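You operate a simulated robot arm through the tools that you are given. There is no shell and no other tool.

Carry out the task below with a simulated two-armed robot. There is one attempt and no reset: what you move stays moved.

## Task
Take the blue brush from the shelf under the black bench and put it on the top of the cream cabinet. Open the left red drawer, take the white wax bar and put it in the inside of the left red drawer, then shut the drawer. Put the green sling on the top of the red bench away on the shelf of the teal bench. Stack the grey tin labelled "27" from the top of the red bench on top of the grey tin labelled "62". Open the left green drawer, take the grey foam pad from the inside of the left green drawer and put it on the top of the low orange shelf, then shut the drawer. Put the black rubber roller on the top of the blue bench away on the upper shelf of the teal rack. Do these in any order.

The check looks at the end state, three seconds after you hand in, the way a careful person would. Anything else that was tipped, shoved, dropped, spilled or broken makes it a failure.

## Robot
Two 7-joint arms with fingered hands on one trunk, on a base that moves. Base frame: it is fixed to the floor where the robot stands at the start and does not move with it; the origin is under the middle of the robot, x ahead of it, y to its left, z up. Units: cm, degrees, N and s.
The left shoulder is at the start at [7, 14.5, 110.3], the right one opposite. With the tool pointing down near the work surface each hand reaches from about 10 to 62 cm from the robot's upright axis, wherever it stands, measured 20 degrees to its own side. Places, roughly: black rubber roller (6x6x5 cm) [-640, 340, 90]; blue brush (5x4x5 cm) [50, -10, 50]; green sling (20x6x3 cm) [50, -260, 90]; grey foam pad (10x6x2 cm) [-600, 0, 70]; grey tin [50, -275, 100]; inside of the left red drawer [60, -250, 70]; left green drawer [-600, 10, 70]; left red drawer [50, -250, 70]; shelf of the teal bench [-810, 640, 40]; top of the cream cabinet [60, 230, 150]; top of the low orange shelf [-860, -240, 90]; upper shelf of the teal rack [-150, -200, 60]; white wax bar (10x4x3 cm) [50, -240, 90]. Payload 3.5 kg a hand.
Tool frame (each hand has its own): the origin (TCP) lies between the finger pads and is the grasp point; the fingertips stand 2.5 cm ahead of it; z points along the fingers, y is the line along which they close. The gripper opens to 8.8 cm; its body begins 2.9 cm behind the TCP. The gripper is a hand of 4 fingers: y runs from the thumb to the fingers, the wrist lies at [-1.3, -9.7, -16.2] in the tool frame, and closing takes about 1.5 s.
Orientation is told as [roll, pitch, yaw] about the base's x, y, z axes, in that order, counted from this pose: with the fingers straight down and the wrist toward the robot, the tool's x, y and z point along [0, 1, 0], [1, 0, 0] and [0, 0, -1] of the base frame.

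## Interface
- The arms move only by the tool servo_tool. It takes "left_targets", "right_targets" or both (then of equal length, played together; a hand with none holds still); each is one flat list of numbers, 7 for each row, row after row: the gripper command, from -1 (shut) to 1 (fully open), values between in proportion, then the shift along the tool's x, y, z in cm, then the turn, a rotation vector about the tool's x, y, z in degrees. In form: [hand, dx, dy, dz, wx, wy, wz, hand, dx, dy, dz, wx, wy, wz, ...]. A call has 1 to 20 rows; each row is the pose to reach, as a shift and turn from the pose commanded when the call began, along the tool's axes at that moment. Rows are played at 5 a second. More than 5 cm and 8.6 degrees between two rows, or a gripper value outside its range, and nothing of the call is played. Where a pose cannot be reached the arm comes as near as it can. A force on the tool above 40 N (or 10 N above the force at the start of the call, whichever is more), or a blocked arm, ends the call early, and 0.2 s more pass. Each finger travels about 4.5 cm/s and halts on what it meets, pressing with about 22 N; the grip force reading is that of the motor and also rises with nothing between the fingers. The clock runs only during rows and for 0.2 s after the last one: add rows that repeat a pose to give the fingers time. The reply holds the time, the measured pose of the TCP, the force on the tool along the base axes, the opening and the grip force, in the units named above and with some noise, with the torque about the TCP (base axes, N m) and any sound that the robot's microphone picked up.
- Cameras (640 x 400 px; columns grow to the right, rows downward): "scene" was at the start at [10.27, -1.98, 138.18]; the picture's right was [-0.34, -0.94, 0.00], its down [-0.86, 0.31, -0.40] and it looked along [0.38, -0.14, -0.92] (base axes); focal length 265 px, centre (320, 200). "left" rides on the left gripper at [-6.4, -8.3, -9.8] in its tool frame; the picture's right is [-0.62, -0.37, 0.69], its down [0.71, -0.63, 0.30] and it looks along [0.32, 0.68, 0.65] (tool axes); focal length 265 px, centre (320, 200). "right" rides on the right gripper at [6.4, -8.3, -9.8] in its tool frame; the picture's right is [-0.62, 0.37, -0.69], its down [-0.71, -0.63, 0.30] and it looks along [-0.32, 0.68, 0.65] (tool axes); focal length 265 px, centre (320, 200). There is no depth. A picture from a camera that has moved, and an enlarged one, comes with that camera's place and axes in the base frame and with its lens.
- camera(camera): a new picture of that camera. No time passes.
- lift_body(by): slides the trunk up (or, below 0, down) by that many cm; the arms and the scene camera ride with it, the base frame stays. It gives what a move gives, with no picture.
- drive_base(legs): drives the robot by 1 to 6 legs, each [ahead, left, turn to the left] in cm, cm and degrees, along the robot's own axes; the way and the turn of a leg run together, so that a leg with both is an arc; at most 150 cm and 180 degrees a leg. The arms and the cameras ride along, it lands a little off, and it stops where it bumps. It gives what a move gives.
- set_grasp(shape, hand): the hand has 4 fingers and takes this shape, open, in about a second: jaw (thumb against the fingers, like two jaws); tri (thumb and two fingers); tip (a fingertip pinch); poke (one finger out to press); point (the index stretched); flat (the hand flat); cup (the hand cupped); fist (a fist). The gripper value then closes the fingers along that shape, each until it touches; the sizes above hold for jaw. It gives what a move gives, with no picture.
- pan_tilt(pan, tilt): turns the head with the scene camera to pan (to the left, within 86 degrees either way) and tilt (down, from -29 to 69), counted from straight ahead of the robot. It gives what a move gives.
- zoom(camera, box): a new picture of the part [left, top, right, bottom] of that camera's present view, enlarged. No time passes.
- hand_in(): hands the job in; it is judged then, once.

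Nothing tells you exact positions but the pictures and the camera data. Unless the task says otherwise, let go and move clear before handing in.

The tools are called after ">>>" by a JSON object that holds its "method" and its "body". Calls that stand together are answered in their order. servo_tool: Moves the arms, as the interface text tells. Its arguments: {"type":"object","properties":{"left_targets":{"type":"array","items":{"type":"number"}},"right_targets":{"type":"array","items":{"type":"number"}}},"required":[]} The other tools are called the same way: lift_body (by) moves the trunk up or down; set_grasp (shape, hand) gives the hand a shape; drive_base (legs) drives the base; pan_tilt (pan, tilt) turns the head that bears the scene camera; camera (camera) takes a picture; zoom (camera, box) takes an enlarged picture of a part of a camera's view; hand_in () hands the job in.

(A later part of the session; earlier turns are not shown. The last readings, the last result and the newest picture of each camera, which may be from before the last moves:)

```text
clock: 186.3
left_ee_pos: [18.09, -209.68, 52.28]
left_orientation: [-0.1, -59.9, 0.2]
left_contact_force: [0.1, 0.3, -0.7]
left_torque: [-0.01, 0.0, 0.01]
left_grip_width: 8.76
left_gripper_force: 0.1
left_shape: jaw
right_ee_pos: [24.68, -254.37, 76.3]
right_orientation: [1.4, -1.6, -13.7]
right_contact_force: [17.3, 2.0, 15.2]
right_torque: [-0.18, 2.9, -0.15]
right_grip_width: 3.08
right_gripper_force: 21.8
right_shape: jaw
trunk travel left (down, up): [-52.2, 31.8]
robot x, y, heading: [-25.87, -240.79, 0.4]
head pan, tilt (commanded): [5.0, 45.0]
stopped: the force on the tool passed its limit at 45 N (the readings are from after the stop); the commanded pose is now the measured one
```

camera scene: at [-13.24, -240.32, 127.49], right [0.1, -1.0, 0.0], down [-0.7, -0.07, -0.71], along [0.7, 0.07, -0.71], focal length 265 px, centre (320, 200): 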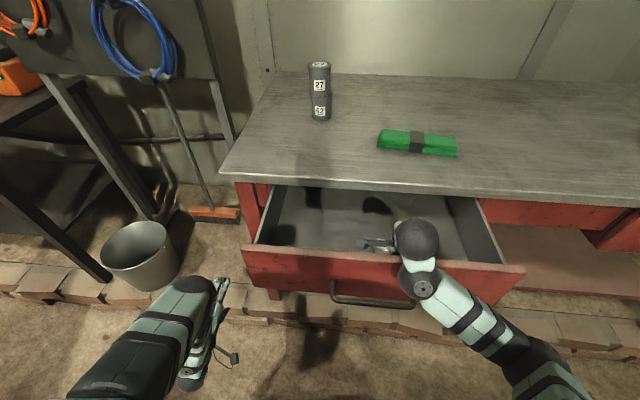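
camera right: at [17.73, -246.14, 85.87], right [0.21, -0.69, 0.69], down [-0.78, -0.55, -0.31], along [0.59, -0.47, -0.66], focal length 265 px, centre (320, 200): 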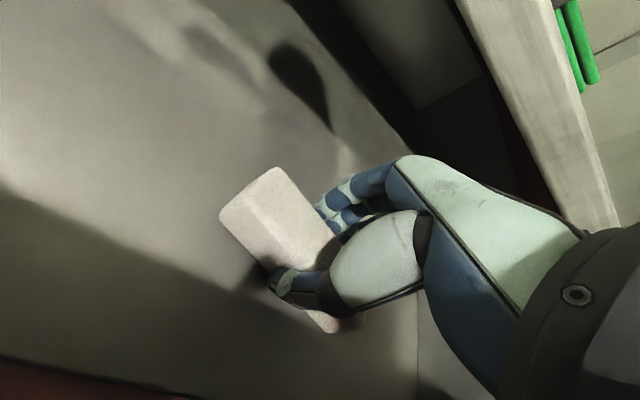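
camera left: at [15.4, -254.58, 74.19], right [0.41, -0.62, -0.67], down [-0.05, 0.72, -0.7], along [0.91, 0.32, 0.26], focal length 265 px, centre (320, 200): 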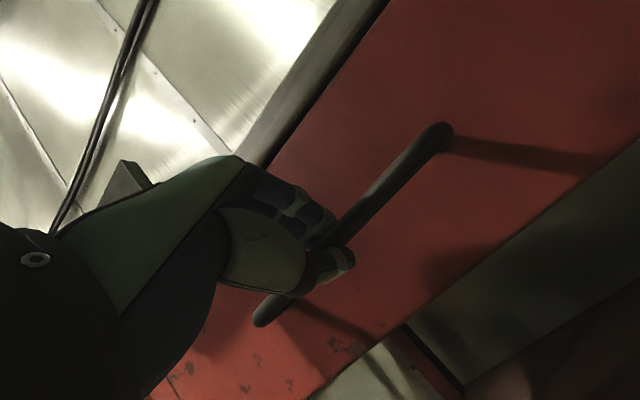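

The palm heel meets the front panel at this depth, so I can't go lower. The wax is only about 2 cm above the drawer floor. I'll relieve the contact and release it there.

>>> {"method": "lift_body", "body": {"by": 0.8}}

>>> {"method": "servo_tool", "body": {"right_targets": [-0.7, 0, 0, 0, 0, 0, 0, -0.4, 0, 0, 0, 0, 0, 0, -0.1, 0, 0, 0, 0, 0, 0, 0.2, 0, 0, 0, 0, 0, 0, 0.5, 0, 0, 0, 0, 0, 0, 0.8, 0, 0, 0, 0, 0, 0, 1, 0, 0, 0, 0, 0, 0, 1, 0, 0, 0, 0, 0, 0]}}

>>> {"method": "camera", "body": {"camera": "right"}}

```text
clock: 186.9
left_ee_pos: [18.19, -209.76, 52.84]
left_orientation: [0.0, -59.9, 0.2]
left_contact_force: [0.4, -0.2, 0.3]
left_torque: [-0.03, -0.01, 0.03]
left_grip_width: 8.74
left_gripper_force: 0.0
left_shape: jaw
right_ee_pos: [24.61, -254.5, 76.44]
right_orientation: [0.7, -0.8, -13.9]
right_contact_force: [-1.1, 0.4, -2.2]
right_torque: [0.0, 0.03, 0.01]
right_grip_width: 3.12
right_gripper_force: 22.0
right_shape: jaw
trunk travel left (down, up): [-53.0, 31.0]
robot x, y, heading: [-26.07, -241.41, 0.6]
head pan, tilt (commanded): [5.0, 45.0]
```

```text
clock: 188.7
left_ee_pos: [18.15, -209.67, 52.9]
left_orientation: [0.1, -59.9, 0.0]
left_contact_force: [0.5, -0.3, -0.9]
left_torque: [0.02, -0.01, 0.05]
left_grip_width: 8.75
left_gripper_force: 0.0
left_shape: jaw
right_ee_pos: [24.67, -254.39, 76.52]
right_orientation: [1.0, -0.9, -13.7]
right_contact_force: [0.6, -0.3, 0.5]
right_torque: [-0.03, 0.01, 0.0]
right_grip_width: 8.74
right_gripper_force: 0.1
right_shape: jaw
trunk travel left (down, up): [-53.0, 31.0]
robot x, y, heading: [-26.29, -241.3, 0.8]
head pan, tilt (commanded): [5.0, 45.0]
```

```text
taken
camera right: at [17.86, -246.25, 86.38], right [0.2, -0.7, 0.69], down [-0.78, -0.54, -0.33], along [0.6, -0.47, -0.65], focal length 265 px, centre (320, 200)
```

right: 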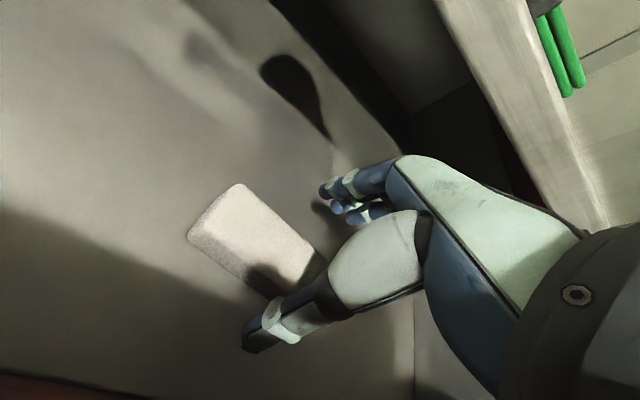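

The wax bar lies flat on the drawer floor. I'll raise up, back off and line the left hand up with the handle again to shut the drawer.

>>> {"method": "lift_body", "body": {"by": 23.6}}

>>> {"method": "drive_base", "body": {"legs": [[-24, 0, 0], [0, -19, 0]]}}

>>> {"method": "servo_tool", "body": {"left_targets": [0.8, -4, 0, 0, 0, 0, 0, 0.5, -8, 0, 0, 0, 0, 0, 0.2, -12, 0, 0, 0, 0, 0, 0.2, -16, 0, 0, 0, 0, 0, 0.2, -19, 0, 0, 0, 0, 0, 0.2, -19, 0, 0, 0, 0, 0]}}

>>> {"method": "camera", "body": {"camera": "scene"}}

>>> {"method": "camera", "body": {"camera": "left"}}

```text
clock: 191.2
left_ee_pos: [18.17, -209.58, 76.56]
left_orientation: [0.1, -59.8, 0.0]
left_contact_force: [-0.4, -0.7, 0.4]
left_torque: [0.0, 0.03, 0.03]
left_grip_width: 8.77
left_gripper_force: 0.0
left_shape: jaw
right_ee_pos: [24.63, -254.44, 100.2]
right_orientation: [0.8, -0.9, -13.7]
right_contact_force: [-0.2, -0.5, -0.1]
right_torque: [-0.02, -0.01, 0.05]
right_grip_width: 8.75
right_gripper_force: 0.1
right_shape: jaw
trunk travel left (down, up): [-76.6, 7.4]
robot x, y, heading: [-26.25, -241.31, 0.7]
head pan, tilt (commanded): [5.0, 45.0]
```

```text
clock: 194.1
left_ee_pos: [-5.65, -228.91, 76.48]
left_orientation: [0.1, -59.8, -0.1]
left_contact_force: [-0.8, -0.1, -0.5]
left_torque: [0.02, -0.06, 0.02]
left_grip_width: 8.76
left_gripper_force: 0.0
left_shape: jaw
right_ee_pos: [0.71, -273.68, 100.3]
right_orientation: [1.0, -0.9, -13.7]
right_contact_force: [-0.5, -0.5, -0.6]
right_torque: [0.01, 0.0, 0.04]
right_grip_width: 8.74
right_gripper_force: 0.1
right_shape: jaw
trunk travel left (down, up): [-76.6, 7.4]
robot x, y, heading: [-50.09, -260.66, 0.4]
head pan, tilt (commanded): [5.0, 45.0]
```

```text
clock: 195.5
left_ee_pos: [-5.68, -248.09, 76.7]
left_orientation: [0.1, -59.8, 0.1]
left_contact_force: [-0.8, 0.1, 0.3]
left_torque: [0.0, 0.02, 0.01]
left_grip_width: 5.31
left_gripper_force: 0.1
left_shape: jaw
left hand out of reach, approached as far as the arm can: row 2, 3
right_ee_pos: [0.7, -273.61, 100.19]
right_orientation: [0.9, -0.9, -13.8]
right_contact_force: [0.1, 0.3, 0.3]
right_torque: [0.01, 0.0, 0.01]
right_grip_width: 8.77
right_gripper_force: 0.1
right_shape: jaw
trunk travel left (down, up): [-76.6, 7.4]
robot x, y, heading: [-50.11, -260.23, 0.6]
head pan, tilt (commanded): [5.0, 45.0]
```

```text
taken
camera scene: at [-37.19, -259.51, 150.84], right [0.1, -1.0, 0.0], down [-0.7, -0.07, -0.71], along [0.7, 0.07, -0.71], focal length 265 px, centre (320, 200)
```

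scene: 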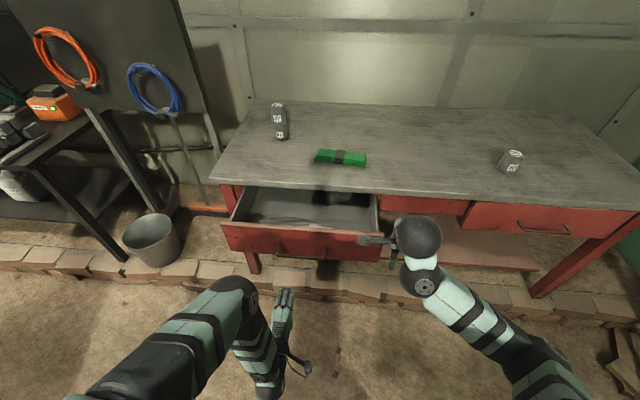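

```text
taken
camera left: at [-18.44, -254.32, 74.46], right [0.41, -0.62, -0.67], down [-0.05, 0.72, -0.7], along [0.91, 0.33, 0.26], focal length 265 px, centre (320, 200)
```

left: 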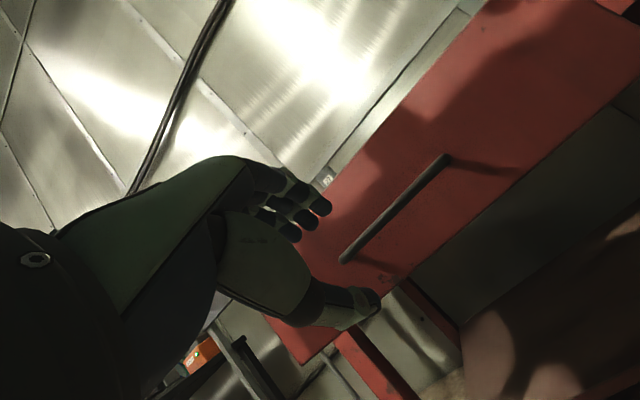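

The bar is at x ≈ 9. I'll drive forward 14.2 cm and grip it.

>>> {"method": "drive_base", "body": {"legs": [[14.2, 0, 0]]}}

>>> {"method": "camera", "body": {"camera": "left"}}

>>> {"method": "zoom", "body": {"camera": "scene", "box": [180, 200, 420, 350]}}

```text
clock: 196.8
left_ee_pos: [8.34, -247.67, 76.76]
left_orientation: [0.2, -59.9, 0.2]
left_contact_force: [0.6, 1.1, -0.2]
left_torque: [-0.02, 0.01, 0.03]
left_grip_width: 5.32
left_gripper_force: 0.0
left_shape: jaw
right_ee_pos: [14.96, -273.53, 100.3]
right_orientation: [1.0, -1.1, -13.5]
right_contact_force: [-0.1, 0.8, 0.5]
right_torque: [-0.03, 0.0, 0.01]
right_grip_width: 8.74
right_gripper_force: 0.0
right_shape: jaw
trunk travel left (down, up): [-76.6, 7.4]
robot x, y, heading: [-35.51, -260.35, 0.5]
head pan, tilt (commanded): [5.0, 45.0]
```

```text
taken
camera left: at [-4.32, -254.1, 74.5], right [0.42, -0.62, -0.67], down [-0.06, 0.72, -0.7], along [0.91, 0.33, 0.26], focal length 265 px, centre (320, 200)
```

left: 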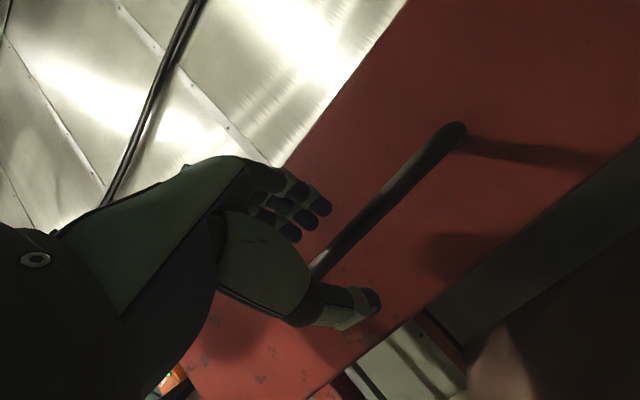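

```text
2.67 times, centred on (300, 275) of scene
camera zoom: at [-23.14, -259.41, 150.86], right [0.1, -1.0, 0.0], down [-0.7, -0.07, -0.71], along [0.7, 0.07, -0.71], focal length 708 px, centre (373, 0)
```

zoom: 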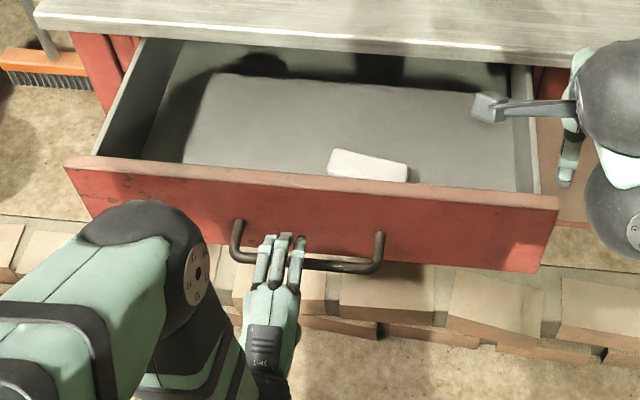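

The fingers are over the bar and the wax is visible inside. I'll grip and drive forward to shut the drawer.

>>> {"method": "servo_tool", "body": {"left_targets": [-0.1, 0, 0, 0, 0, 0, 0, -0.5, 0, 0, 0, 0, 0, 0, -1, 0, 0, 0, 0, 0, 0, -1, 0, 0, 0, 0, 0, 0, -1, 0, 0, 0, 0, 0, 0, -1, 0, 0, 0, 0, 0, 0, -1, 0, 0, 0, 0, 0, 0]}}

>>> {"method": "drive_base", "body": {"legs": [[19, 0, 0]]}}

>>> {"method": "camera", "body": {"camera": "left"}}

>>> {"method": "camera", "body": {"camera": "scene"}}

```text
clock: 198.4
left_ee_pos: [8.39, -247.71, 76.62]
left_orientation: [0.2, -59.9, 0.1]
left_contact_force: [-2.4, 0.6, 1.6]
left_torque: [0.04, -0.07, 0.03]
left_grip_width: 0.68
left_gripper_force: 22.0
left_shape: jaw
right_ee_pos: [14.86, -273.36, 100.31]
right_orientation: [1.0, -0.9, -13.6]
right_contact_force: [0.6, 0.2, -0.8]
right_torque: [0.0, 0.01, 0.02]
right_grip_width: 8.77
right_gripper_force: 0.0
right_shape: jaw
trunk travel left (down, up): [-76.6, 7.4]
robot x, y, heading: [-35.87, -260.25, 0.5]
head pan, tilt (commanded): [5.0, 45.0]
```

```text
clock: 200.1
left_ee_pos: [26.98, -247.61, 76.66]
left_orientation: [-0.1, -59.9, 0.1]
left_contact_force: [-4.5, -1.9, 4.1]
left_torque: [0.07, -0.05, -0.04]
left_grip_width: 0.72
left_gripper_force: 22.2
left_shape: jaw
right_ee_pos: [33.79, -273.36, 100.33]
right_orientation: [1.1, -1.0, -13.7]
right_contact_force: [0.3, -0.7, -0.2]
right_torque: [0.02, 0.0, 0.04]
right_grip_width: 8.76
right_gripper_force: 0.1
right_shape: jaw
trunk travel left (down, up): [-76.6, 7.4]
robot x, y, heading: [-16.99, -260.08, 0.5]
head pan, tilt (commanded): [5.0, 45.0]
stopped in leg 1: the force on the tool passed its limit at 41 N (the readings are from after the stop); the commanded pose is now the measured one
```

```text
taken
camera left: at [14.24, -254.04, 74.5], right [0.41, -0.62, -0.67], down [-0.06, 0.71, -0.7], along [0.91, 0.33, 0.26], focal length 265 px, centre (320, 200)
```

left: 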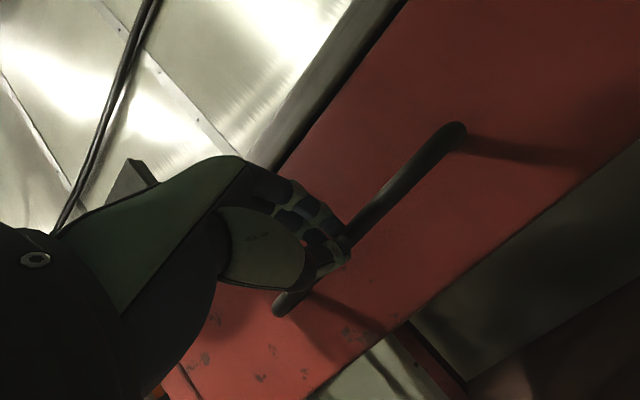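

```text
taken
camera scene: at [-4.17, -259.25, 150.86], right [0.1, -1.0, 0.0], down [-0.7, -0.07, -0.71], along [0.7, 0.07, -0.71], focal length 265 px, centre (320, 200)
```

scene: 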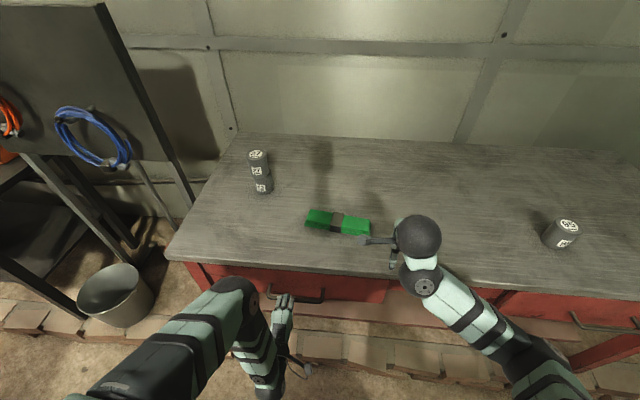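

The push stopped at 41 N with the hand at x 27. I'll zoom in to check whether the drawer is fully shut.

>>> {"method": "zoom", "body": {"camera": "scene", "box": [170, 240, 410, 390]}}

>>> {"method": "zoom", "body": {"camera": "left", "box": [240, 60, 560, 400]}}

```text
2.67 times, centred on (290, 315) of scene
camera zoom: at [-4.17, -259.25, 150.86], right [0.1, -1.0, 0.0], down [-0.7, -0.07, -0.71], along [0.7, 0.07, -0.71], focal length 708 px, centre (400, -107)
```

zoom: 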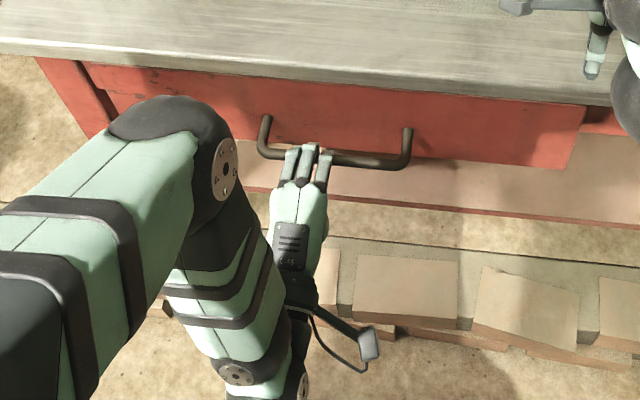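

```text
1.18 times, centred on (400, 230) of left
camera zoom: at [14.24, -254.04, 74.5], right [0.41, -0.62, -0.67], down [-0.06, 0.71, -0.7], along [0.91, 0.33, 0.26], focal length 312 px, centre (226, 165)
```

zoom: 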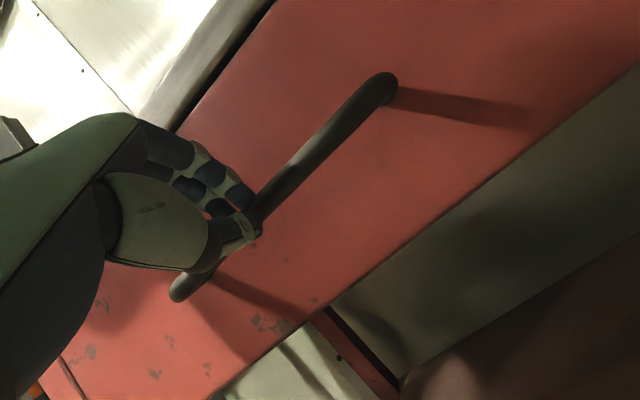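

The bar is back at x ≈ 28.7, its original closed position, so the drawer is shut. I'll release the handle and back off.

>>> {"method": "servo_tool", "body": {"left_targets": [-0.5, 0, 0, 0, 0, 0, 0, 0, 0, 0, 0, 0, 0, 0, 0.25, 0, 0, 0, 0, 0, 0, 0.25, 0, 0, 0, 0, 0, 0, 0.25, 0, 0, 0, 0, 0, 0]}}

>>> {"method": "drive_base", "body": {"legs": [[-14, 0, 0]]}}

>>> {"method": "camera", "body": {"camera": "scene"}}

>>> {"method": "zoom", "body": {"camera": "scene", "box": [200, 100, 440, 250]}}

```text
clock: 201.3
left_ee_pos: [27.08, -247.65, 76.6]
left_orientation: [-0.1, -59.7, 0.2]
left_contact_force: [0.1, 0.2, 0.2]
left_torque: [0.02, 0.03, 0.02]
left_grip_width: 5.47
left_gripper_force: 0.0
left_shape: jaw
right_ee_pos: [33.92, -273.39, 100.25]
right_orientation: [1.0, -0.8, -13.7]
right_contact_force: [0.3, -0.6, -0.2]
right_torque: [-0.03, -0.02, 0.01]
right_grip_width: 8.76
right_gripper_force: 0.0
right_shape: jaw
trunk travel left (down, up): [-76.6, 7.4]
robot x, y, heading: [-17.1, -259.85, 0.3]
head pan, tilt (commanded): [5.0, 45.0]
```

```text
clock: 202.7
left_ee_pos: [13.05, -247.82, 76.54]
left_orientation: [-0.1, -59.6, 0.3]
left_contact_force: [0.0, -0.4, -0.4]
left_torque: [0.0, -0.01, -0.01]
left_grip_width: 5.47
left_gripper_force: 0.1
left_shape: jaw
right_ee_pos: [19.95, -273.32, 100.11]
right_orientation: [0.9, -0.9, -13.6]
right_contact_force: [-0.1, -0.2, -0.1]
right_torque: [0.03, -0.03, -0.02]
right_grip_width: 8.74
right_gripper_force: 0.1
right_shape: jaw
trunk travel left (down, up): [-76.6, 7.4]
robot x, y, heading: [-30.7, -260.13, 0.5]
head pan, tilt (commanded): [5.0, 45.0]
```

```text
taken
camera scene: at [-17.91, -259.36, 150.83], right [0.1, -1.0, 0.0], down [-0.7, -0.07, -0.71], along [0.7, 0.07, -0.71], focal length 265 px, centre (320, 200)
```

scene: 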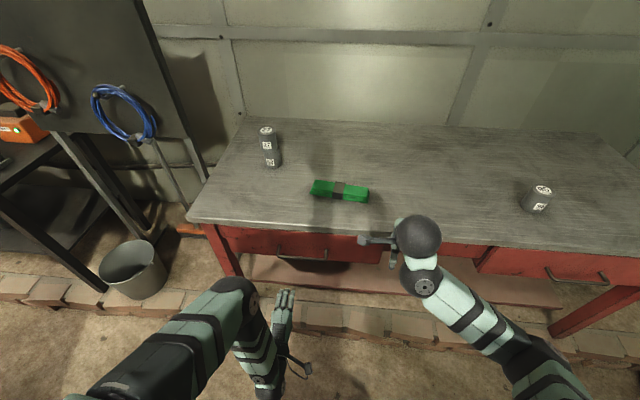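

```text
2.67 times, centred on (320, 175) of scene
camera zoom: at [-17.91, -259.36, 150.83], right [0.1, -1.0, 0.0], down [-0.7, -0.07, -0.71], along [0.7, 0.07, -0.71], focal length 708 px, centre (320, 267)
```

zoom: 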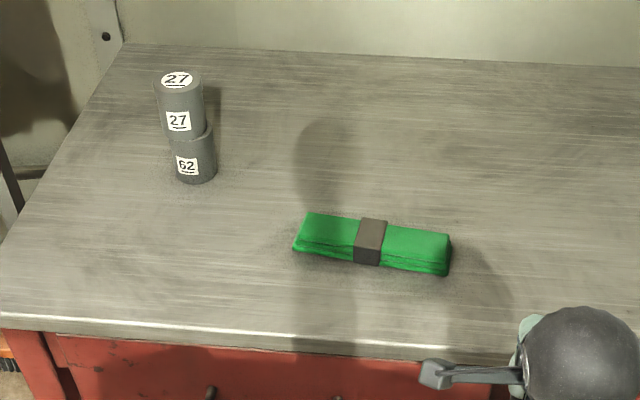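

The stack, drawer and sling all look fine. The sling's centre is at about [47.4, -259.6] with yaw about -7°. Before moving in for it, I'll raise the left hand above bench height and turn the right hand to match the sling.

>>> {"method": "servo_tool", "body": {"left_targets": [0.25, 0, 3.5, -2, 0, 0, 0, 0.25, 0, 7, -4, 0, 0, 0, 0.25, 0, 10.5, -6, 0, 0, 0, 0.25, 0, 14, -8, 0, 0, 0, 0.25, 0, 17.5, -10, 0, 0, 0, 0.25, 0, 21, -12, 0, 0, 0, 0.25, 0, 24.2, -14, 0, 0, 0, 0.25, 0, 24.2, -14, 0, 0, 0], "right_targets": [1, 0, 0, 0, -1.2, 0, -1.2, 1, 0, 0, 0, -2.4, 0, -2.3, 1, 0, 0, 0, -3.6, 0, -3.5, 1, 0, 0, 0, -4.8, 0, -4.6, 1, 0, 0, 0, -6, 0, -5.8, 1, 0, 0, 0, -7.1, 0, -6.9, 1, 0, 0, 0, -7.1, 0, -6.9, 1, 0, 0, 0, -7.1, 0, -6.9]}}

>>> {"method": "camera", "body": {"camera": "scene"}}

```text
clock: 204.4
left_ee_pos: [14.99, -247.06, 105.96]
left_orientation: [0.0, -59.5, 0.3]
left_contact_force: [0.3, -0.6, 0.0]
left_torque: [0.02, 0.0, -0.01]
left_grip_width: 5.51
left_gripper_force: 0.1
left_shape: jaw
left hand out of reach, approached as far as the arm can: row 1, 2, 3, 4, 5, 6, 7, 8
right_ee_pos: [19.85, -273.34, 100.18]
right_orientation: [0.4, -8.1, -6.9]
right_contact_force: [0.1, -0.1, -0.4]
right_torque: [-0.02, -0.02, 0.0]
right_grip_width: 8.75
right_gripper_force: 0.0
right_shape: jaw
trunk travel left (down, up): [-76.6, 7.4]
robot x, y, heading: [-30.75, -260.17, 0.9]
head pan, tilt (commanded): [5.0, 45.0]
```

```text
taken
camera scene: at [-17.94, -259.32, 150.83], right [0.1, -1.0, 0.0], down [-0.7, -0.07, -0.71], along [0.7, 0.07, -0.71], focal length 265 px, centre (320, 200)
```

scene: 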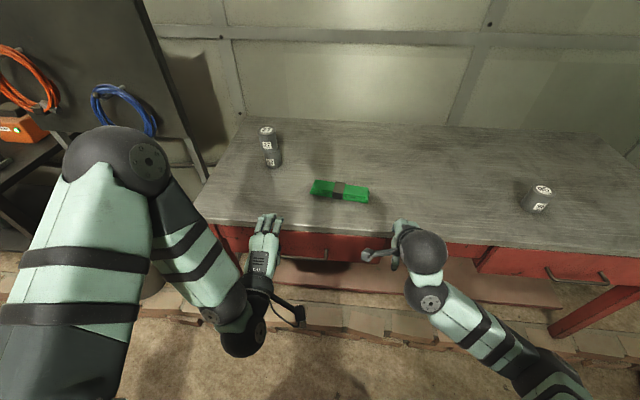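

>>> {"method": "servo_tool", "body": {"left_targets": [0.25, 4, 0, 0, 0, 0, 0, 0.25, 8, 0, 0, 0, 0, 0, 0.25, 10, 0, 0, 0, 0, 0], "right_targets": [1, 0.15, 1.2, 0.2, 0, 0, 0, 1, 0.3, 2.5, 0.35, 0, 0, 0, 1, 0.3, 2.5, 0.35, 0, 0, 0]}}

>>> {"method": "drive_base", "body": {"legs": [[0, 13.7, 0], [24.8, 0, 0]]}}

>>> {"method": "camera", "body": {"camera": "right"}}

>>> {"method": "camera", "body": {"camera": "scene"}}

```text
clock: 205.2
left_ee_pos: [14.88, -236.91, 106.06]
left_orientation: [0.0, -59.7, 0.3]
left_contact_force: [-0.6, 0.0, -0.3]
left_torque: [-0.01, 0.0, 0.03]
left_grip_width: 5.5
left_gripper_force: 0.0
left_shape: jaw
right_ee_pos: [22.5, -273.5, 100.25]
right_orientation: [0.4, -8.1, -6.8]
right_contact_force: [0.6, 0.0, -0.2]
right_torque: [0.03, -0.02, -0.03]
right_grip_width: 8.75
right_gripper_force: 0.0
right_shape: jaw
trunk travel left (down, up): [-76.6, 7.4]
robot x, y, heading: [-30.9, -260.16, 0.8]
head pan, tilt (commanded): [5.0, 45.0]
```

```text
clock: 208.0
left_ee_pos: [39.28, -223.24, 105.98]
left_orientation: [-0.1, -59.8, 0.1]
left_contact_force: [0.7, 1.1, 0.2]
left_torque: [-0.04, -0.03, -0.02]
left_grip_width: 5.48
left_gripper_force: 0.1
left_shape: jaw
right_ee_pos: [46.87, -259.75, 100.39]
right_orientation: [0.4, -8.2, -6.9]
right_contact_force: [-0.3, 0.0, 0.3]
right_torque: [0.0, -0.02, -0.01]
right_grip_width: 8.77
right_gripper_force: 0.0
right_shape: jaw
trunk travel left (down, up): [-76.6, 7.4]
robot x, y, heading: [-6.19, -246.33, 0.8]
head pan, tilt (commanded): [5.0, 45.0]
```

```text
taken
camera right: at [38.0, -252.15, 108.84], right [0.19, -0.65, 0.73], down [-0.66, -0.64, -0.4], along [0.73, -0.41, -0.55], focal length 265 px, centre (320, 200)
```

right: 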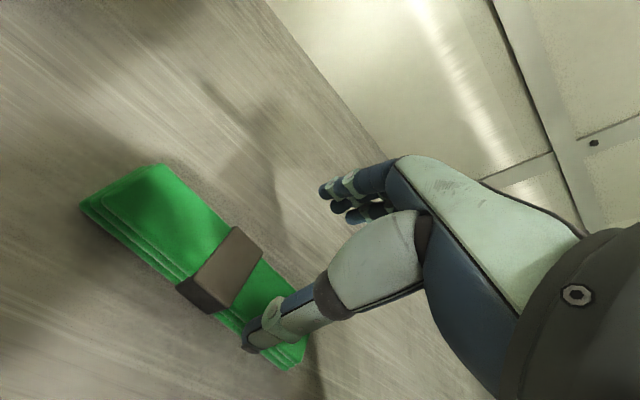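

```text
taken
camera scene: at [6.3, -245.61, 150.86], right [0.1, -1.0, 0.0], down [-0.7, -0.07, -0.71], along [0.7, 0.07, -0.71], focal length 265 px, centre (320, 200)
```

scene: 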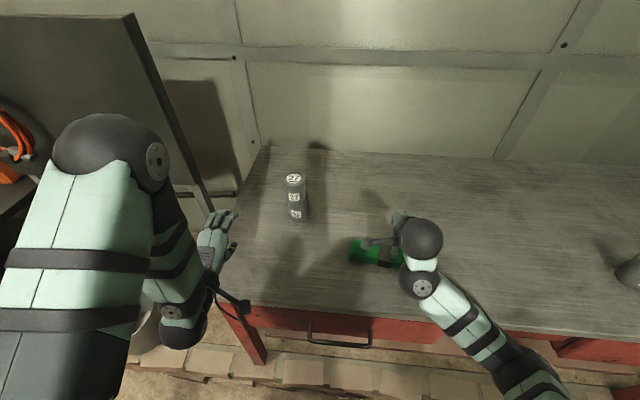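

The strap centre is at [47.5, -258.7]. I'll make a small correction and lower with the trunk.

>>> {"method": "servo_tool", "body": {"right_targets": [1, 0.77, 0.5, 0.08, 0, 0, 0, 1, 0.77, 0.5, 0.08, 0, 0, 0]}}

>>> {"method": "lift_body", "body": {"by": -6.5}}

>>> {"method": "camera", "body": {"camera": "right"}}

>>> {"method": "lift_body", "body": {"by": -2.4}}

>>> {"method": "camera", "body": {"camera": "right"}}

```text
clock: 208.6
left_ee_pos: [39.4, -223.27, 106.05]
left_orientation: [-0.1, -59.7, 0.2]
left_contact_force: [0.5, -0.1, 0.5]
left_torque: [0.02, -0.02, 0.0]
left_grip_width: 5.46
left_gripper_force: 0.0
left_shape: jaw
right_ee_pos: [47.51, -258.96, 100.36]
right_orientation: [0.4, -8.2, -6.9]
right_contact_force: [0.7, 0.6, -0.8]
right_torque: [-0.01, -0.01, 0.0]
right_grip_width: 8.76
right_gripper_force: 0.0
right_shape: jaw
trunk travel left (down, up): [-76.6, 7.4]
robot x, y, heading: [-6.24, -246.22, 0.7]
head pan, tilt (commanded): [5.0, 45.0]
```

```text
clock: 209.6
left_ee_pos: [39.4, -223.25, 99.4]
left_orientation: [-0.1, -59.7, 0.3]
left_contact_force: [0.2, -0.4, 0.6]
left_torque: [0.01, -0.03, 0.02]
left_grip_width: 5.49
left_gripper_force: 0.0
left_shape: jaw
right_ee_pos: [47.38, -258.92, 93.74]
right_orientation: [0.4, -8.1, -6.8]
right_contact_force: [0.1, -0.8, -0.2]
right_torque: [-0.01, 0.0, -0.01]
right_grip_width: 8.75
right_gripper_force: 0.0
right_shape: jaw
trunk travel left (down, up): [-70.1, 13.9]
robot x, y, heading: [-6.57, -246.74, 0.6]
head pan, tilt (commanded): [5.0, 45.0]
```

```text
taken
camera right: at [38.68, -251.41, 102.29], right [0.19, -0.65, 0.73], down [-0.66, -0.64, -0.4], along [0.73, -0.41, -0.55], focal length 265 px, centre (320, 200)
```

right: 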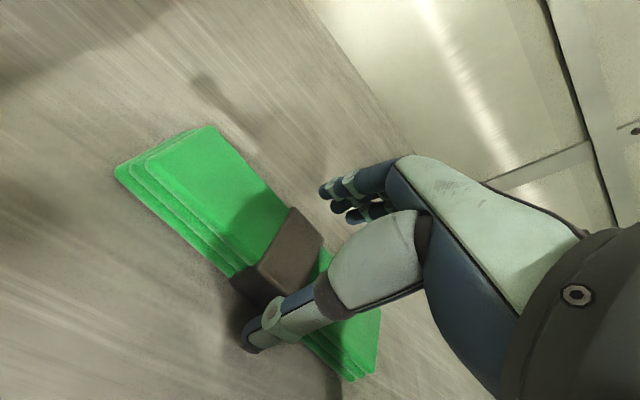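

```text
clock: 210.3
left_ee_pos: [39.42, -223.35, 97.07]
left_orientation: [-0.1, -59.7, 0.2]
left_contact_force: [0.9, -0.6, 0.6]
left_torque: [0.01, 0.0, 0.0]
left_grip_width: 5.48
left_gripper_force: 0.1
left_shape: jaw
right_ee_pos: [47.47, -258.98, 91.33]
right_orientation: [0.5, -8.1, -6.8]
right_contact_force: [0.4, 0.2, -0.2]
right_torque: [0.01, -0.01, -0.01]
right_grip_width: 8.74
right_gripper_force: 0.1
right_shape: jaw
trunk travel left (down, up): [-67.7, 16.3]
robot x, y, heading: [-7.09, -246.25, 0.5]
head pan, tilt (commanded): [5.0, 45.0]
```

```text
taken
camera right: at [38.67, -251.41, 99.89], right [0.19, -0.65, 0.73], down [-0.66, -0.64, -0.4], along [0.73, -0.41, -0.55], focal length 265 px, centre (320, 200)
```

right: 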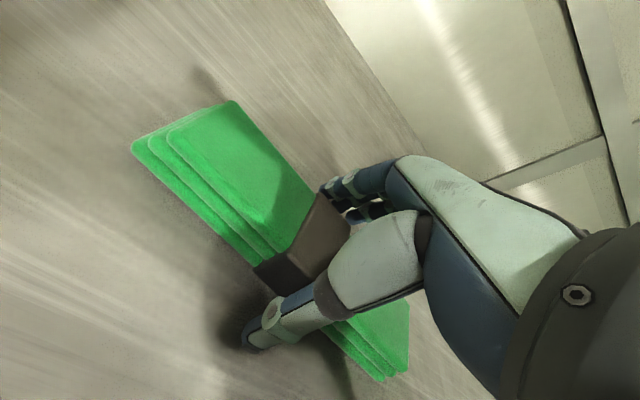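

The sling is straddled at its strap. I'll close and lift.

>>> {"method": "servo_tool", "body": {"right_targets": [0.6, 0, 0, 0, 0, 0, 0, 0.2, 0, 0, 0, 0, 0, 0, -0.2, 0, 0, 0, 0, 0, 0, -0.6, 0, 0, 0, 0, 0, 0, -1, 0, 0, 0, 0, 0, 0, -1, 0, 0, 0, 0, 0, 0, -1, 0, 0, 0, 0, 0, 0, -1, 0, 0, 0, 0, 0, 0, -1, 0, 0, 0, 0, 0, 0]}}

>>> {"method": "lift_body", "body": {"by": 8}}

>>> {"method": "camera", "body": {"camera": "right"}}

```text
clock: 212.3
left_ee_pos: [39.32, -223.3, 97.03]
left_orientation: [0.0, -59.7, 0.1]
left_contact_force: [0.4, -0.1, -0.7]
left_torque: [0.0, 0.0, 0.01]
left_grip_width: 5.48
left_gripper_force: 0.2
left_shape: jaw
right_ee_pos: [47.53, -258.93, 91.41]
right_orientation: [0.5, -8.1, -6.9]
right_contact_force: [-0.5, -0.3, -0.8]
right_torque: [0.01, 0.07, 0.06]
right_grip_width: 5.06
right_gripper_force: 21.7
right_shape: jaw
trunk travel left (down, up): [-67.7, 16.3]
robot x, y, heading: [-6.61, -246.83, 0.5]
head pan, tilt (commanded): [5.0, 45.0]
```

```text
clock: 213.5
left_ee_pos: [39.5, -223.26, 105.06]
left_orientation: [-0.1, -59.7, 0.2]
left_contact_force: [0.7, -0.7, 0.6]
left_torque: [-0.01, 0.04, 0.01]
left_grip_width: 5.5
left_gripper_force: 0.1
left_shape: jaw
right_ee_pos: [47.65, -259.02, 99.27]
right_orientation: [0.5, -8.2, -6.8]
right_contact_force: [-0.6, -0.1, -3.4]
right_torque: [0.07, 0.0, 0.02]
right_grip_width: 5.06
right_gripper_force: 21.7
right_shape: jaw
trunk travel left (down, up): [-75.7, 8.3]
robot x, y, heading: [-6.46, -246.63, 0.6]
head pan, tilt (commanded): [5.0, 45.0]
```

```text
taken
camera right: at [38.74, -251.42, 107.84], right [0.19, -0.65, 0.73], down [-0.66, -0.64, -0.39], along [0.73, -0.41, -0.55], focal length 265 px, centre (320, 200)
```

right: 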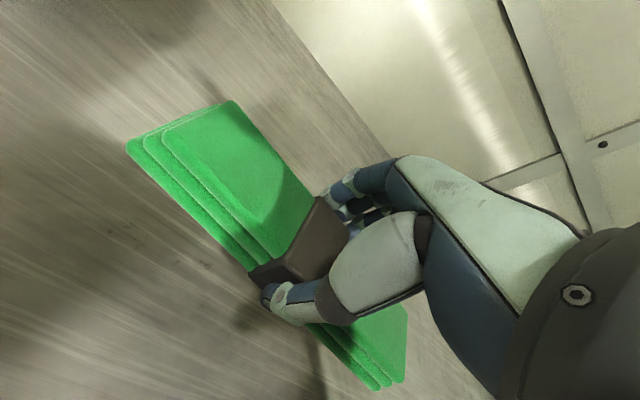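

The sling is held, weighing about 3 N. I'll back away, turn around and survey the rest of the hall for the route to the teal bench.

>>> {"method": "drive_base", "body": {"legs": [[-48, 0, 0], [0, 0, 90]]}}

>>> {"method": "pan_tilt", "body": {"pan": 70, "tilt": 12}}

>>> {"method": "camera", "body": {"camera": "scene"}}

>>> {"method": "pan_tilt", "body": {"pan": 10, "tilt": 12}}

>>> {"method": "camera", "body": {"camera": "scene"}}

```text
clock: 220.1
left_ee_pos: [-77.45, -201.13, 104.92]
left_orientation: [0.1, -59.7, 90.2]
left_contact_force: [-0.9, -0.5, -0.4]
left_torque: [0.02, 0.01, -0.01]
left_grip_width: 5.51
left_gripper_force: 0.0
left_shape: jaw
right_ee_pos: [-41.67, -193.03, 99.3]
right_orientation: [0.4, -8.1, 83.2]
right_contact_force: [-0.5, 0.0, -2.3]
right_torque: [0.01, 0.01, -0.01]
right_grip_width: 5.0
right_gripper_force: 21.5
right_shape: jaw
trunk travel left (down, up): [-75.7, 8.3]
robot x, y, heading: [-54.07, -247.21, 90.7]
head pan, tilt (commanded): [5.0, 45.0]
```

```text
clock: 221.5
left_ee_pos: [-77.45, -201.1, 105.07]
left_orientation: [0.0, -59.7, 90.3]
left_contact_force: [-0.9, -0.6, 0.1]
left_torque: [0.01, -0.01, 0.0]
left_grip_width: 5.48
left_gripper_force: 0.1
left_shape: jaw
right_ee_pos: [-41.71, -193.02, 99.23]
right_orientation: [0.3, -8.0, 83.2]
right_contact_force: [0.5, 0.9, -2.7]
right_torque: [0.02, -0.01, -0.01]
right_grip_width: 5.05
right_gripper_force: 21.7
right_shape: jaw
trunk travel left (down, up): [-75.7, 8.3]
robot x, y, heading: [-54.18, -246.97, 90.8]
head pan, tilt (commanded): [70.0, 12.0]
```

```text
taken
camera scene: at [-63.28, -238.78, 155.11], right [0.33, 0.94, 0.0], down [0.2, -0.07, -0.98], along [-0.92, 0.32, -0.21], focal length 265 px, centre (320, 200)
```

scene: 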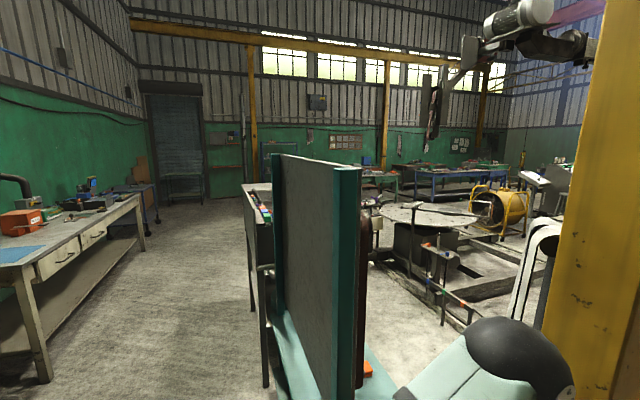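

```text
clock: 222.8
left_ee_pos: [-77.36, -201.17, 105.02]
left_orientation: [-0.1, -59.7, 90.3]
left_contact_force: [0.5, 1.2, 0.2]
left_torque: [-0.02, 0.05, 0.01]
left_grip_width: 5.48
left_gripper_force: 0.1
left_shape: jaw
right_ee_pos: [-41.74, -193.06, 99.22]
right_orientation: [0.4, -8.1, 83.3]
right_contact_force: [0.0, -0.2, -3.6]
right_torque: [-0.01, 0.02, 0.0]
right_grip_width: 4.99
right_gripper_force: 22.4
right_shape: jaw
trunk travel left (down, up): [-75.7, 8.3]
robot x, y, heading: [-54.31, -246.87, 90.6]
head pan, tilt (commanded): [10.0, 12.0]
```

```text
taken
camera scene: at [-56.22, -232.72, 155.11], right [0.98, 0.19, 0.0], down [0.04, -0.2, -0.98], along [-0.18, 0.96, -0.21], focal length 265 px, centre (320, 200)
```

scene: 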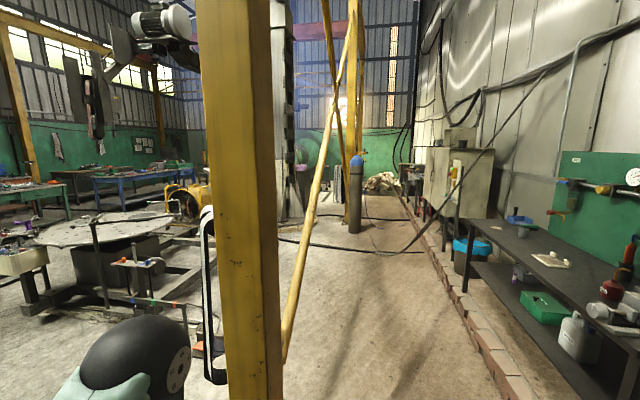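

The hall has a teal rack near [-150, -205], a tan bench along the wall at y ≈ -364, and green and blue benches at the far side. I'll use the corridor at y ≈ -297 heading west, moving away from the rack before turning.

>>> {"method": "drive_base", "body": {"legs": [[-50, 0, 0], [0, 0, 90], [100, 0, 0]]}}

>>> {"method": "pan_tilt", "body": {"pan": 0, "tilt": 15}}

>>> {"method": "camera", "body": {"camera": "scene"}}

>>> {"method": "pan_tilt", "body": {"pan": -60, "tilt": 15}}

>>> {"method": "camera", "body": {"camera": "scene"}}

```text
clock: 234.3
left_ee_pos: [-198.91, -322.45, 104.99]
left_orientation: [-0.1, -59.7, -179.3]
left_contact_force: [0.3, 0.5, 0.2]
left_torque: [0.0, 0.03, 0.02]
left_grip_width: 5.49
left_gripper_force: 0.1
left_shape: jaw
right_ee_pos: [-207.2, -286.73, 99.2]
right_orientation: [0.4, -8.1, 173.5]
right_contact_force: [0.6, -0.2, -3.9]
right_torque: [-0.03, 0.0, 0.01]
right_grip_width: 4.99
right_gripper_force: 22.3
right_shape: jaw
trunk travel left (down, up): [-75.7, 8.3]
robot x, y, heading: [-153.45, -298.75, -178.9]
head pan, tilt (commanded): [10.0, 12.0]
```

```text
clock: 235.1
left_ee_pos: [-198.96, -322.38, 105.01]
left_orientation: [0.0, -59.7, -179.3]
left_contact_force: [0.1, -0.6, -0.4]
left_torque: [-0.01, 0.01, 0.02]
left_grip_width: 5.5
left_gripper_force: 0.0
left_shape: jaw
right_ee_pos: [-207.31, -286.71, 99.27]
right_orientation: [0.4, -8.0, 173.6]
right_contact_force: [0.2, 0.4, -3.3]
right_torque: [0.0, -0.02, -0.03]
right_grip_width: 4.99
right_gripper_force: 22.5
right_shape: jaw
trunk travel left (down, up): [-75.7, 8.3]
robot x, y, heading: [-153.08, -298.62, -179.0]
head pan, tilt (commanded): [0.0, 15.0]
```

```text
taken
camera scene: at [-168.02, -299.06, 154.62], right [-0.02, 1.0, 0.0], down [0.26, 0.01, -0.97], along [-0.97, -0.02, -0.26], focal length 265 px, centre (320, 200)
```

scene: 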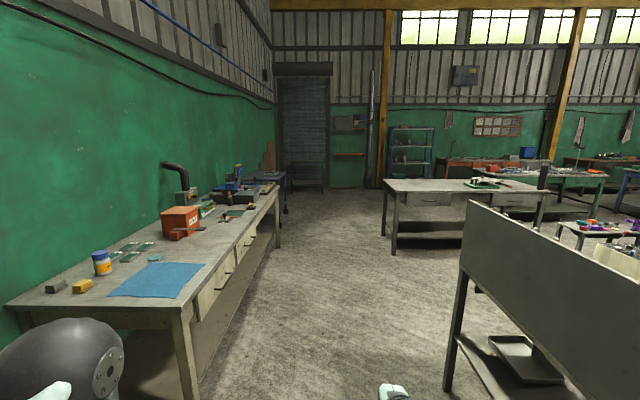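

```text
clock: 236.4
left_ee_pos: [-198.94, -322.37, 105.06]
left_orientation: [-0.1, -59.7, -179.3]
left_contact_force: [-0.4, 0.1, -0.1]
left_torque: [0.0, 0.01, -0.01]
left_grip_width: 5.52
left_gripper_force: 0.0
left_shape: jaw
right_ee_pos: [-207.24, -286.79, 99.24]
right_orientation: [0.3, -8.1, 173.4]
right_contact_force: [-0.1, 0.5, -2.3]
right_torque: [-0.02, -0.02, 0.01]
right_grip_width: 4.99
right_gripper_force: 22.0
right_shape: jaw
trunk travel left (down, up): [-75.7, 8.3]
robot x, y, heading: [-153.41, -299.05, -179.0]
head pan, tilt (commanded): [-60.0, 15.0]
```

```text
taken
camera scene: at [-163.49, -290.89, 154.62], right [0.86, 0.52, 0.0], down [0.13, -0.22, -0.97], along [-0.5, 0.83, -0.26], focal length 265 px, centre (320, 200)
```

scene: 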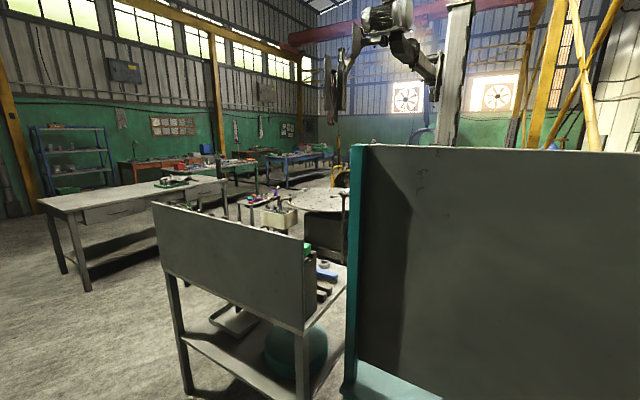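

I can now place things: the low orange shelf is on the far wall near [-860, -240], a grey bench stands near x -480, the green bench near [-597, 43], and the blue bench beyond it. I'll continue west along the corridor and look again.

>>> {"method": "drive_base", "body": {"legs": [[140, 0, 0]]}}

>>> {"method": "pan_tilt", "body": {"pan": -70, "tilt": 15}}

>>> {"method": "camera", "body": {"camera": "scene"}}

>>> {"method": "pan_tilt", "body": {"pan": -25, "tilt": 15}}

>>> {"method": "camera", "body": {"camera": "scene"}}

```text
clock: 243.4
left_ee_pos: [-340.05, -325.27, 105.08]
left_orientation: [0.1, -59.6, -179.1]
left_contact_force: [-0.1, 0.1, -0.1]
left_torque: [0.01, 0.0, 0.0]
left_grip_width: 5.52
left_gripper_force: 0.1
left_shape: jaw
right_ee_pos: [-348.46, -289.68, 99.4]
right_orientation: [0.4, -8.2, 173.8]
right_contact_force: [0.4, -0.2, -3.0]
right_torque: [-0.02, -0.02, 0.02]
right_grip_width: 4.99
right_gripper_force: 22.1
right_shape: jaw
trunk travel left (down, up): [-75.7, 8.3]
robot x, y, heading: [-294.69, -301.82, -178.8]
head pan, tilt (commanded): [-60.0, 15.0]
```

```text
clock: 244.1
left_ee_pos: [-340.07, -325.28, 105.07]
left_orientation: [0.0, -59.7, -179.3]
left_contact_force: [-0.6, 0.0, -0.5]
left_torque: [0.0, 0.01, 0.01]
left_grip_width: 5.49
left_gripper_force: 0.0
left_shape: jaw
right_ee_pos: [-348.39, -289.61, 99.22]
right_orientation: [0.4, -8.0, 173.8]
right_contact_force: [-0.5, -0.2, -4.0]
right_torque: [-0.04, -0.05, 0.01]
right_grip_width: 4.99
right_gripper_force: 21.9
right_shape: jaw
trunk travel left (down, up): [-75.7, 8.3]
robot x, y, heading: [-294.45, -301.48, -179.0]
head pan, tilt (commanded): [-70.0, 15.0]
```

```text
taken
camera scene: at [-303.22, -292.99, 154.62], right [0.93, 0.36, 0.0], down [0.09, -0.24, -0.97], along [-0.35, 0.9, -0.26], focal length 265 px, centre (320, 200)
```

scene: 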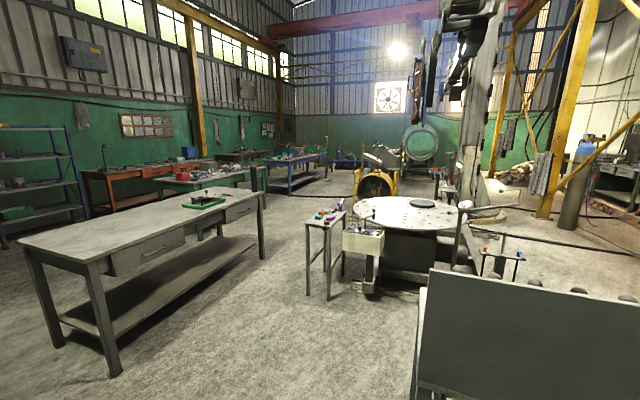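

```text
clock: 245.2
left_ee_pos: [-339.94, -325.3, 104.93]
left_orientation: [0.0, -59.7, -179.2]
left_contact_force: [-0.7, -0.1, 0.7]
left_torque: [0.01, -0.03, 0.03]
left_grip_width: 5.49
left_gripper_force: 0.0
left_shape: jaw
right_ee_pos: [-348.41, -289.56, 99.23]
right_orientation: [0.3, -8.1, 173.7]
right_contact_force: [0.2, -0.2, -3.1]
right_torque: [0.04, -0.01, 0.02]
right_grip_width: 4.99
right_gripper_force: 21.7
right_shape: jaw
trunk travel left (down, up): [-75.7, 8.3]
robot x, y, heading: [-294.49, -302.14, -178.8]
head pan, tilt (commanded): [-25.0, 15.0]
```

```text
taken
camera scene: at [-308.36, -297.91, 154.62], right [0.4, 0.91, 0.0], down [0.24, -0.1, -0.97], along [-0.88, 0.39, -0.26], focal length 265 px, centre (320, 200)
```

scene: 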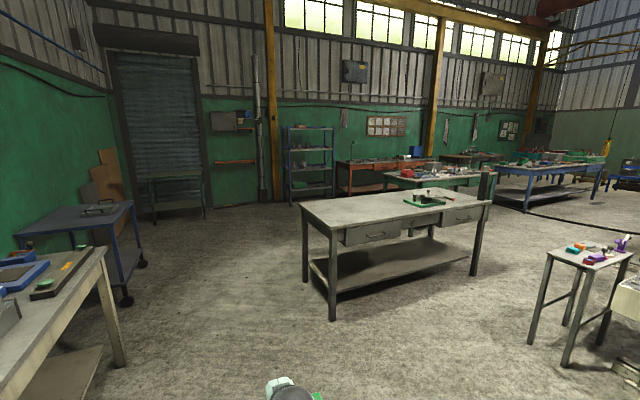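

The aisle between the grey bench (front at x ≈ -475, ending at y ≈ -40) and the small stool-table (left side at x ≈ -394) leads north. I'll go to x ≈ -434, turn to face +y and look along it.

>>> {"method": "drive_base", "body": {"legs": [[140, 0, 0], [0, 0, -91]]}}

>>> {"method": "pan_tilt", "body": {"pan": 0, "tilt": 20}}

>>> {"method": "camera", "body": {"camera": "scene"}}

```text
clock: 256.0
left_ee_pos: [-457.25, -257.44, 104.9]
left_orientation: [-0.1, -59.7, 89.8]
left_contact_force: [-0.9, 0.8, 0.7]
left_torque: [0.02, -0.03, 0.01]
left_grip_width: 5.5
left_gripper_force: 0.2
left_shape: jaw
right_ee_pos: [-421.38, -249.47, 99.23]
right_orientation: [0.3, -8.1, 82.7]
right_contact_force: [-0.3, 0.1, -3.2]
right_torque: [0.04, 0.02, 0.0]
right_grip_width: 4.99
right_gripper_force: 21.9
right_shape: jaw
trunk travel left (down, up): [-75.7, 8.3]
robot x, y, heading: [-434.5, -303.33, 90.3]
head pan, tilt (commanded): [-25.0, 15.0]
```

```text
clock: 256.9
left_ee_pos: [-457.04, -257.25, 105.1]
left_orientation: [0.0, -59.7, 89.7]
left_contact_force: [0.0, 0.2, -0.2]
left_torque: [0.01, -0.02, 0.0]
left_grip_width: 5.45
left_gripper_force: 0.0
left_shape: jaw
right_ee_pos: [-421.32, -249.55, 99.32]
right_orientation: [0.4, -8.2, 82.7]
right_contact_force: [-0.2, 0.7, -3.8]
right_torque: [0.04, 0.01, 0.02]
right_grip_width: 4.97
right_gripper_force: 21.8
right_shape: jaw
trunk travel left (down, up): [-75.7, 8.3]
robot x, y, heading: [-434.27, -303.53, 90.5]
head pan, tilt (commanded): [0.0, 20.0]
```

```text
taken
camera scene: at [-434.59, -288.94, 153.8], right [1.0, 0.0, 0.0], down [0.0, -0.34, -0.94], along [0.0, 0.94, -0.34], focal length 265 px, centre (320, 200)
```

scene: 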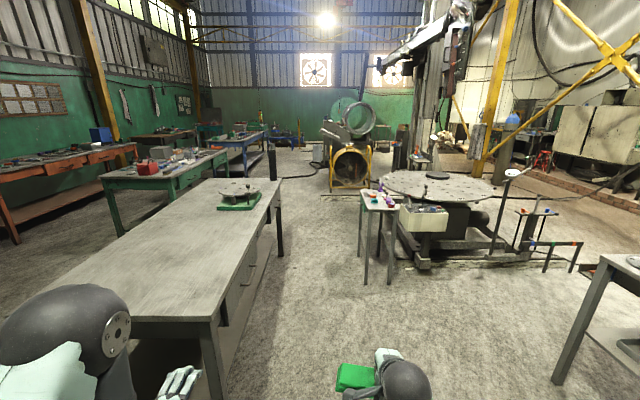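

Good view of the aisle. The green bench stands at about x -640 to -569, y -55 to 98. I'll zoom to see its drawers and the tight spot at the end of the grey bench.

>>> {"method": "zoom", "body": {"camera": "scene", "box": [80, 110, 320, 260]}}

>>> {"method": "zoom", "body": {"camera": "scene", "box": [230, 140, 470, 290]}}

```text
2.67 times, centred on (200, 185) of scene
camera zoom: at [-434.59, -288.94, 153.8], right [1.0, 0.0, 0.0], down [0.0, -0.34, -0.94], along [0.0, 0.94, -0.34], focal length 708 px, centre (640, 240)
```

zoom: 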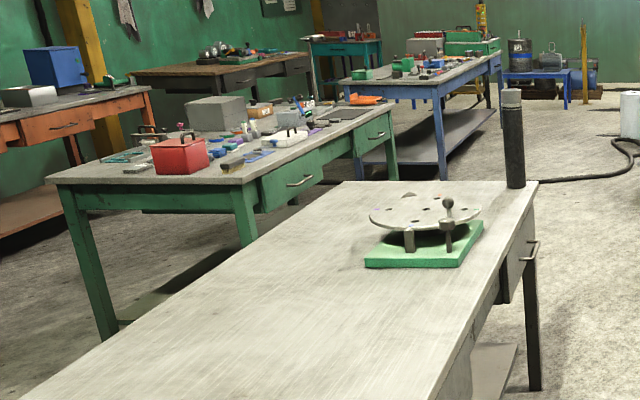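

```text
2.67 times, centred on (350, 215) of scene
camera zoom: at [-434.59, -288.94, 153.8], right [1.0, 0.0, 0.0], down [0.0, -0.34, -0.94], along [0.0, 0.94, -0.34], focal length 708 px, centre (240, 160)
```

zoom: 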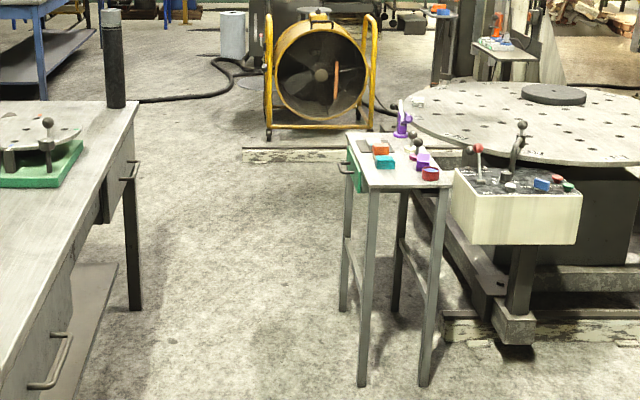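

The green bench's drawers face +x, with the left drawer nearest me, and the teal bench is visible in the far corner near [-803, 627]. The aisle is about 85 cm wide and the base looks about 55 cm wide, so I'll drive up it in steps. There is a black upright object on the grey bench's corner at [-478, -53] to mind.

>>> {"method": "drive_base", "body": {"legs": [[140, -2, 0]]}}

>>> {"method": "pan_tilt", "body": {"pan": 0, "tilt": 35}}

>>> {"method": "camera", "body": {"camera": "scene"}}

```text
clock: 263.9
left_ee_pos: [-453.35, -116.97, 105.07]
left_orientation: [-0.1, -59.7, 88.7]
left_contact_force: [-0.3, 0.2, -0.3]
left_torque: [-0.01, -0.02, 0.0]
left_grip_width: 5.5
left_gripper_force: 0.0
left_shape: jaw
right_ee_pos: [-417.61, -109.72, 99.26]
right_orientation: [0.4, -8.1, 81.7]
right_contact_force: [-0.6, -0.3, -3.7]
right_torque: [-0.04, -0.02, 0.0]
right_grip_width: 4.97
right_gripper_force: 21.9
right_shape: jaw
trunk travel left (down, up): [-75.7, 8.3]
robot x, y, heading: [-431.4, -163.7, 89.1]
head pan, tilt (commanded): [0.0, 20.0]
```

```text
clock: 264.7
left_ee_pos: [-453.43, -117.04, 105.03]
left_orientation: [0.0, -59.7, 88.7]
left_contact_force: [0.0, 0.5, 0.3]
left_torque: [0.0, 0.02, 0.0]
left_grip_width: 5.49
left_gripper_force: 0.0
left_shape: jaw
right_ee_pos: [-417.54, -109.94, 99.32]
right_orientation: [0.4, -8.0, 81.7]
right_contact_force: [0.5, 1.4, -3.5]
right_torque: [-0.02, 0.04, -0.02]
right_grip_width: 4.97
right_gripper_force: 22.2
right_shape: jaw
trunk travel left (down, up): [-75.7, 8.3]
robot x, y, heading: [-431.43, -163.25, 89.2]
head pan, tilt (commanded): [0.0, 35.0]
```

```text
taken
camera scene: at [-431.49, -149.49, 151.42], right [1.0, -0.02, 0.0], down [-0.01, -0.57, -0.82], along [0.01, 0.82, -0.57], focal length 265 px, centre (320, 200)
```

scene: 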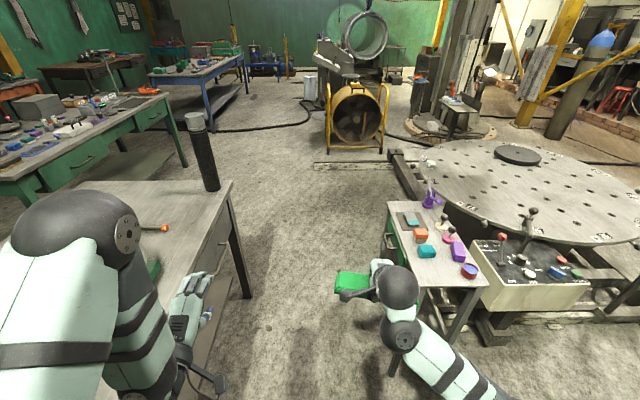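

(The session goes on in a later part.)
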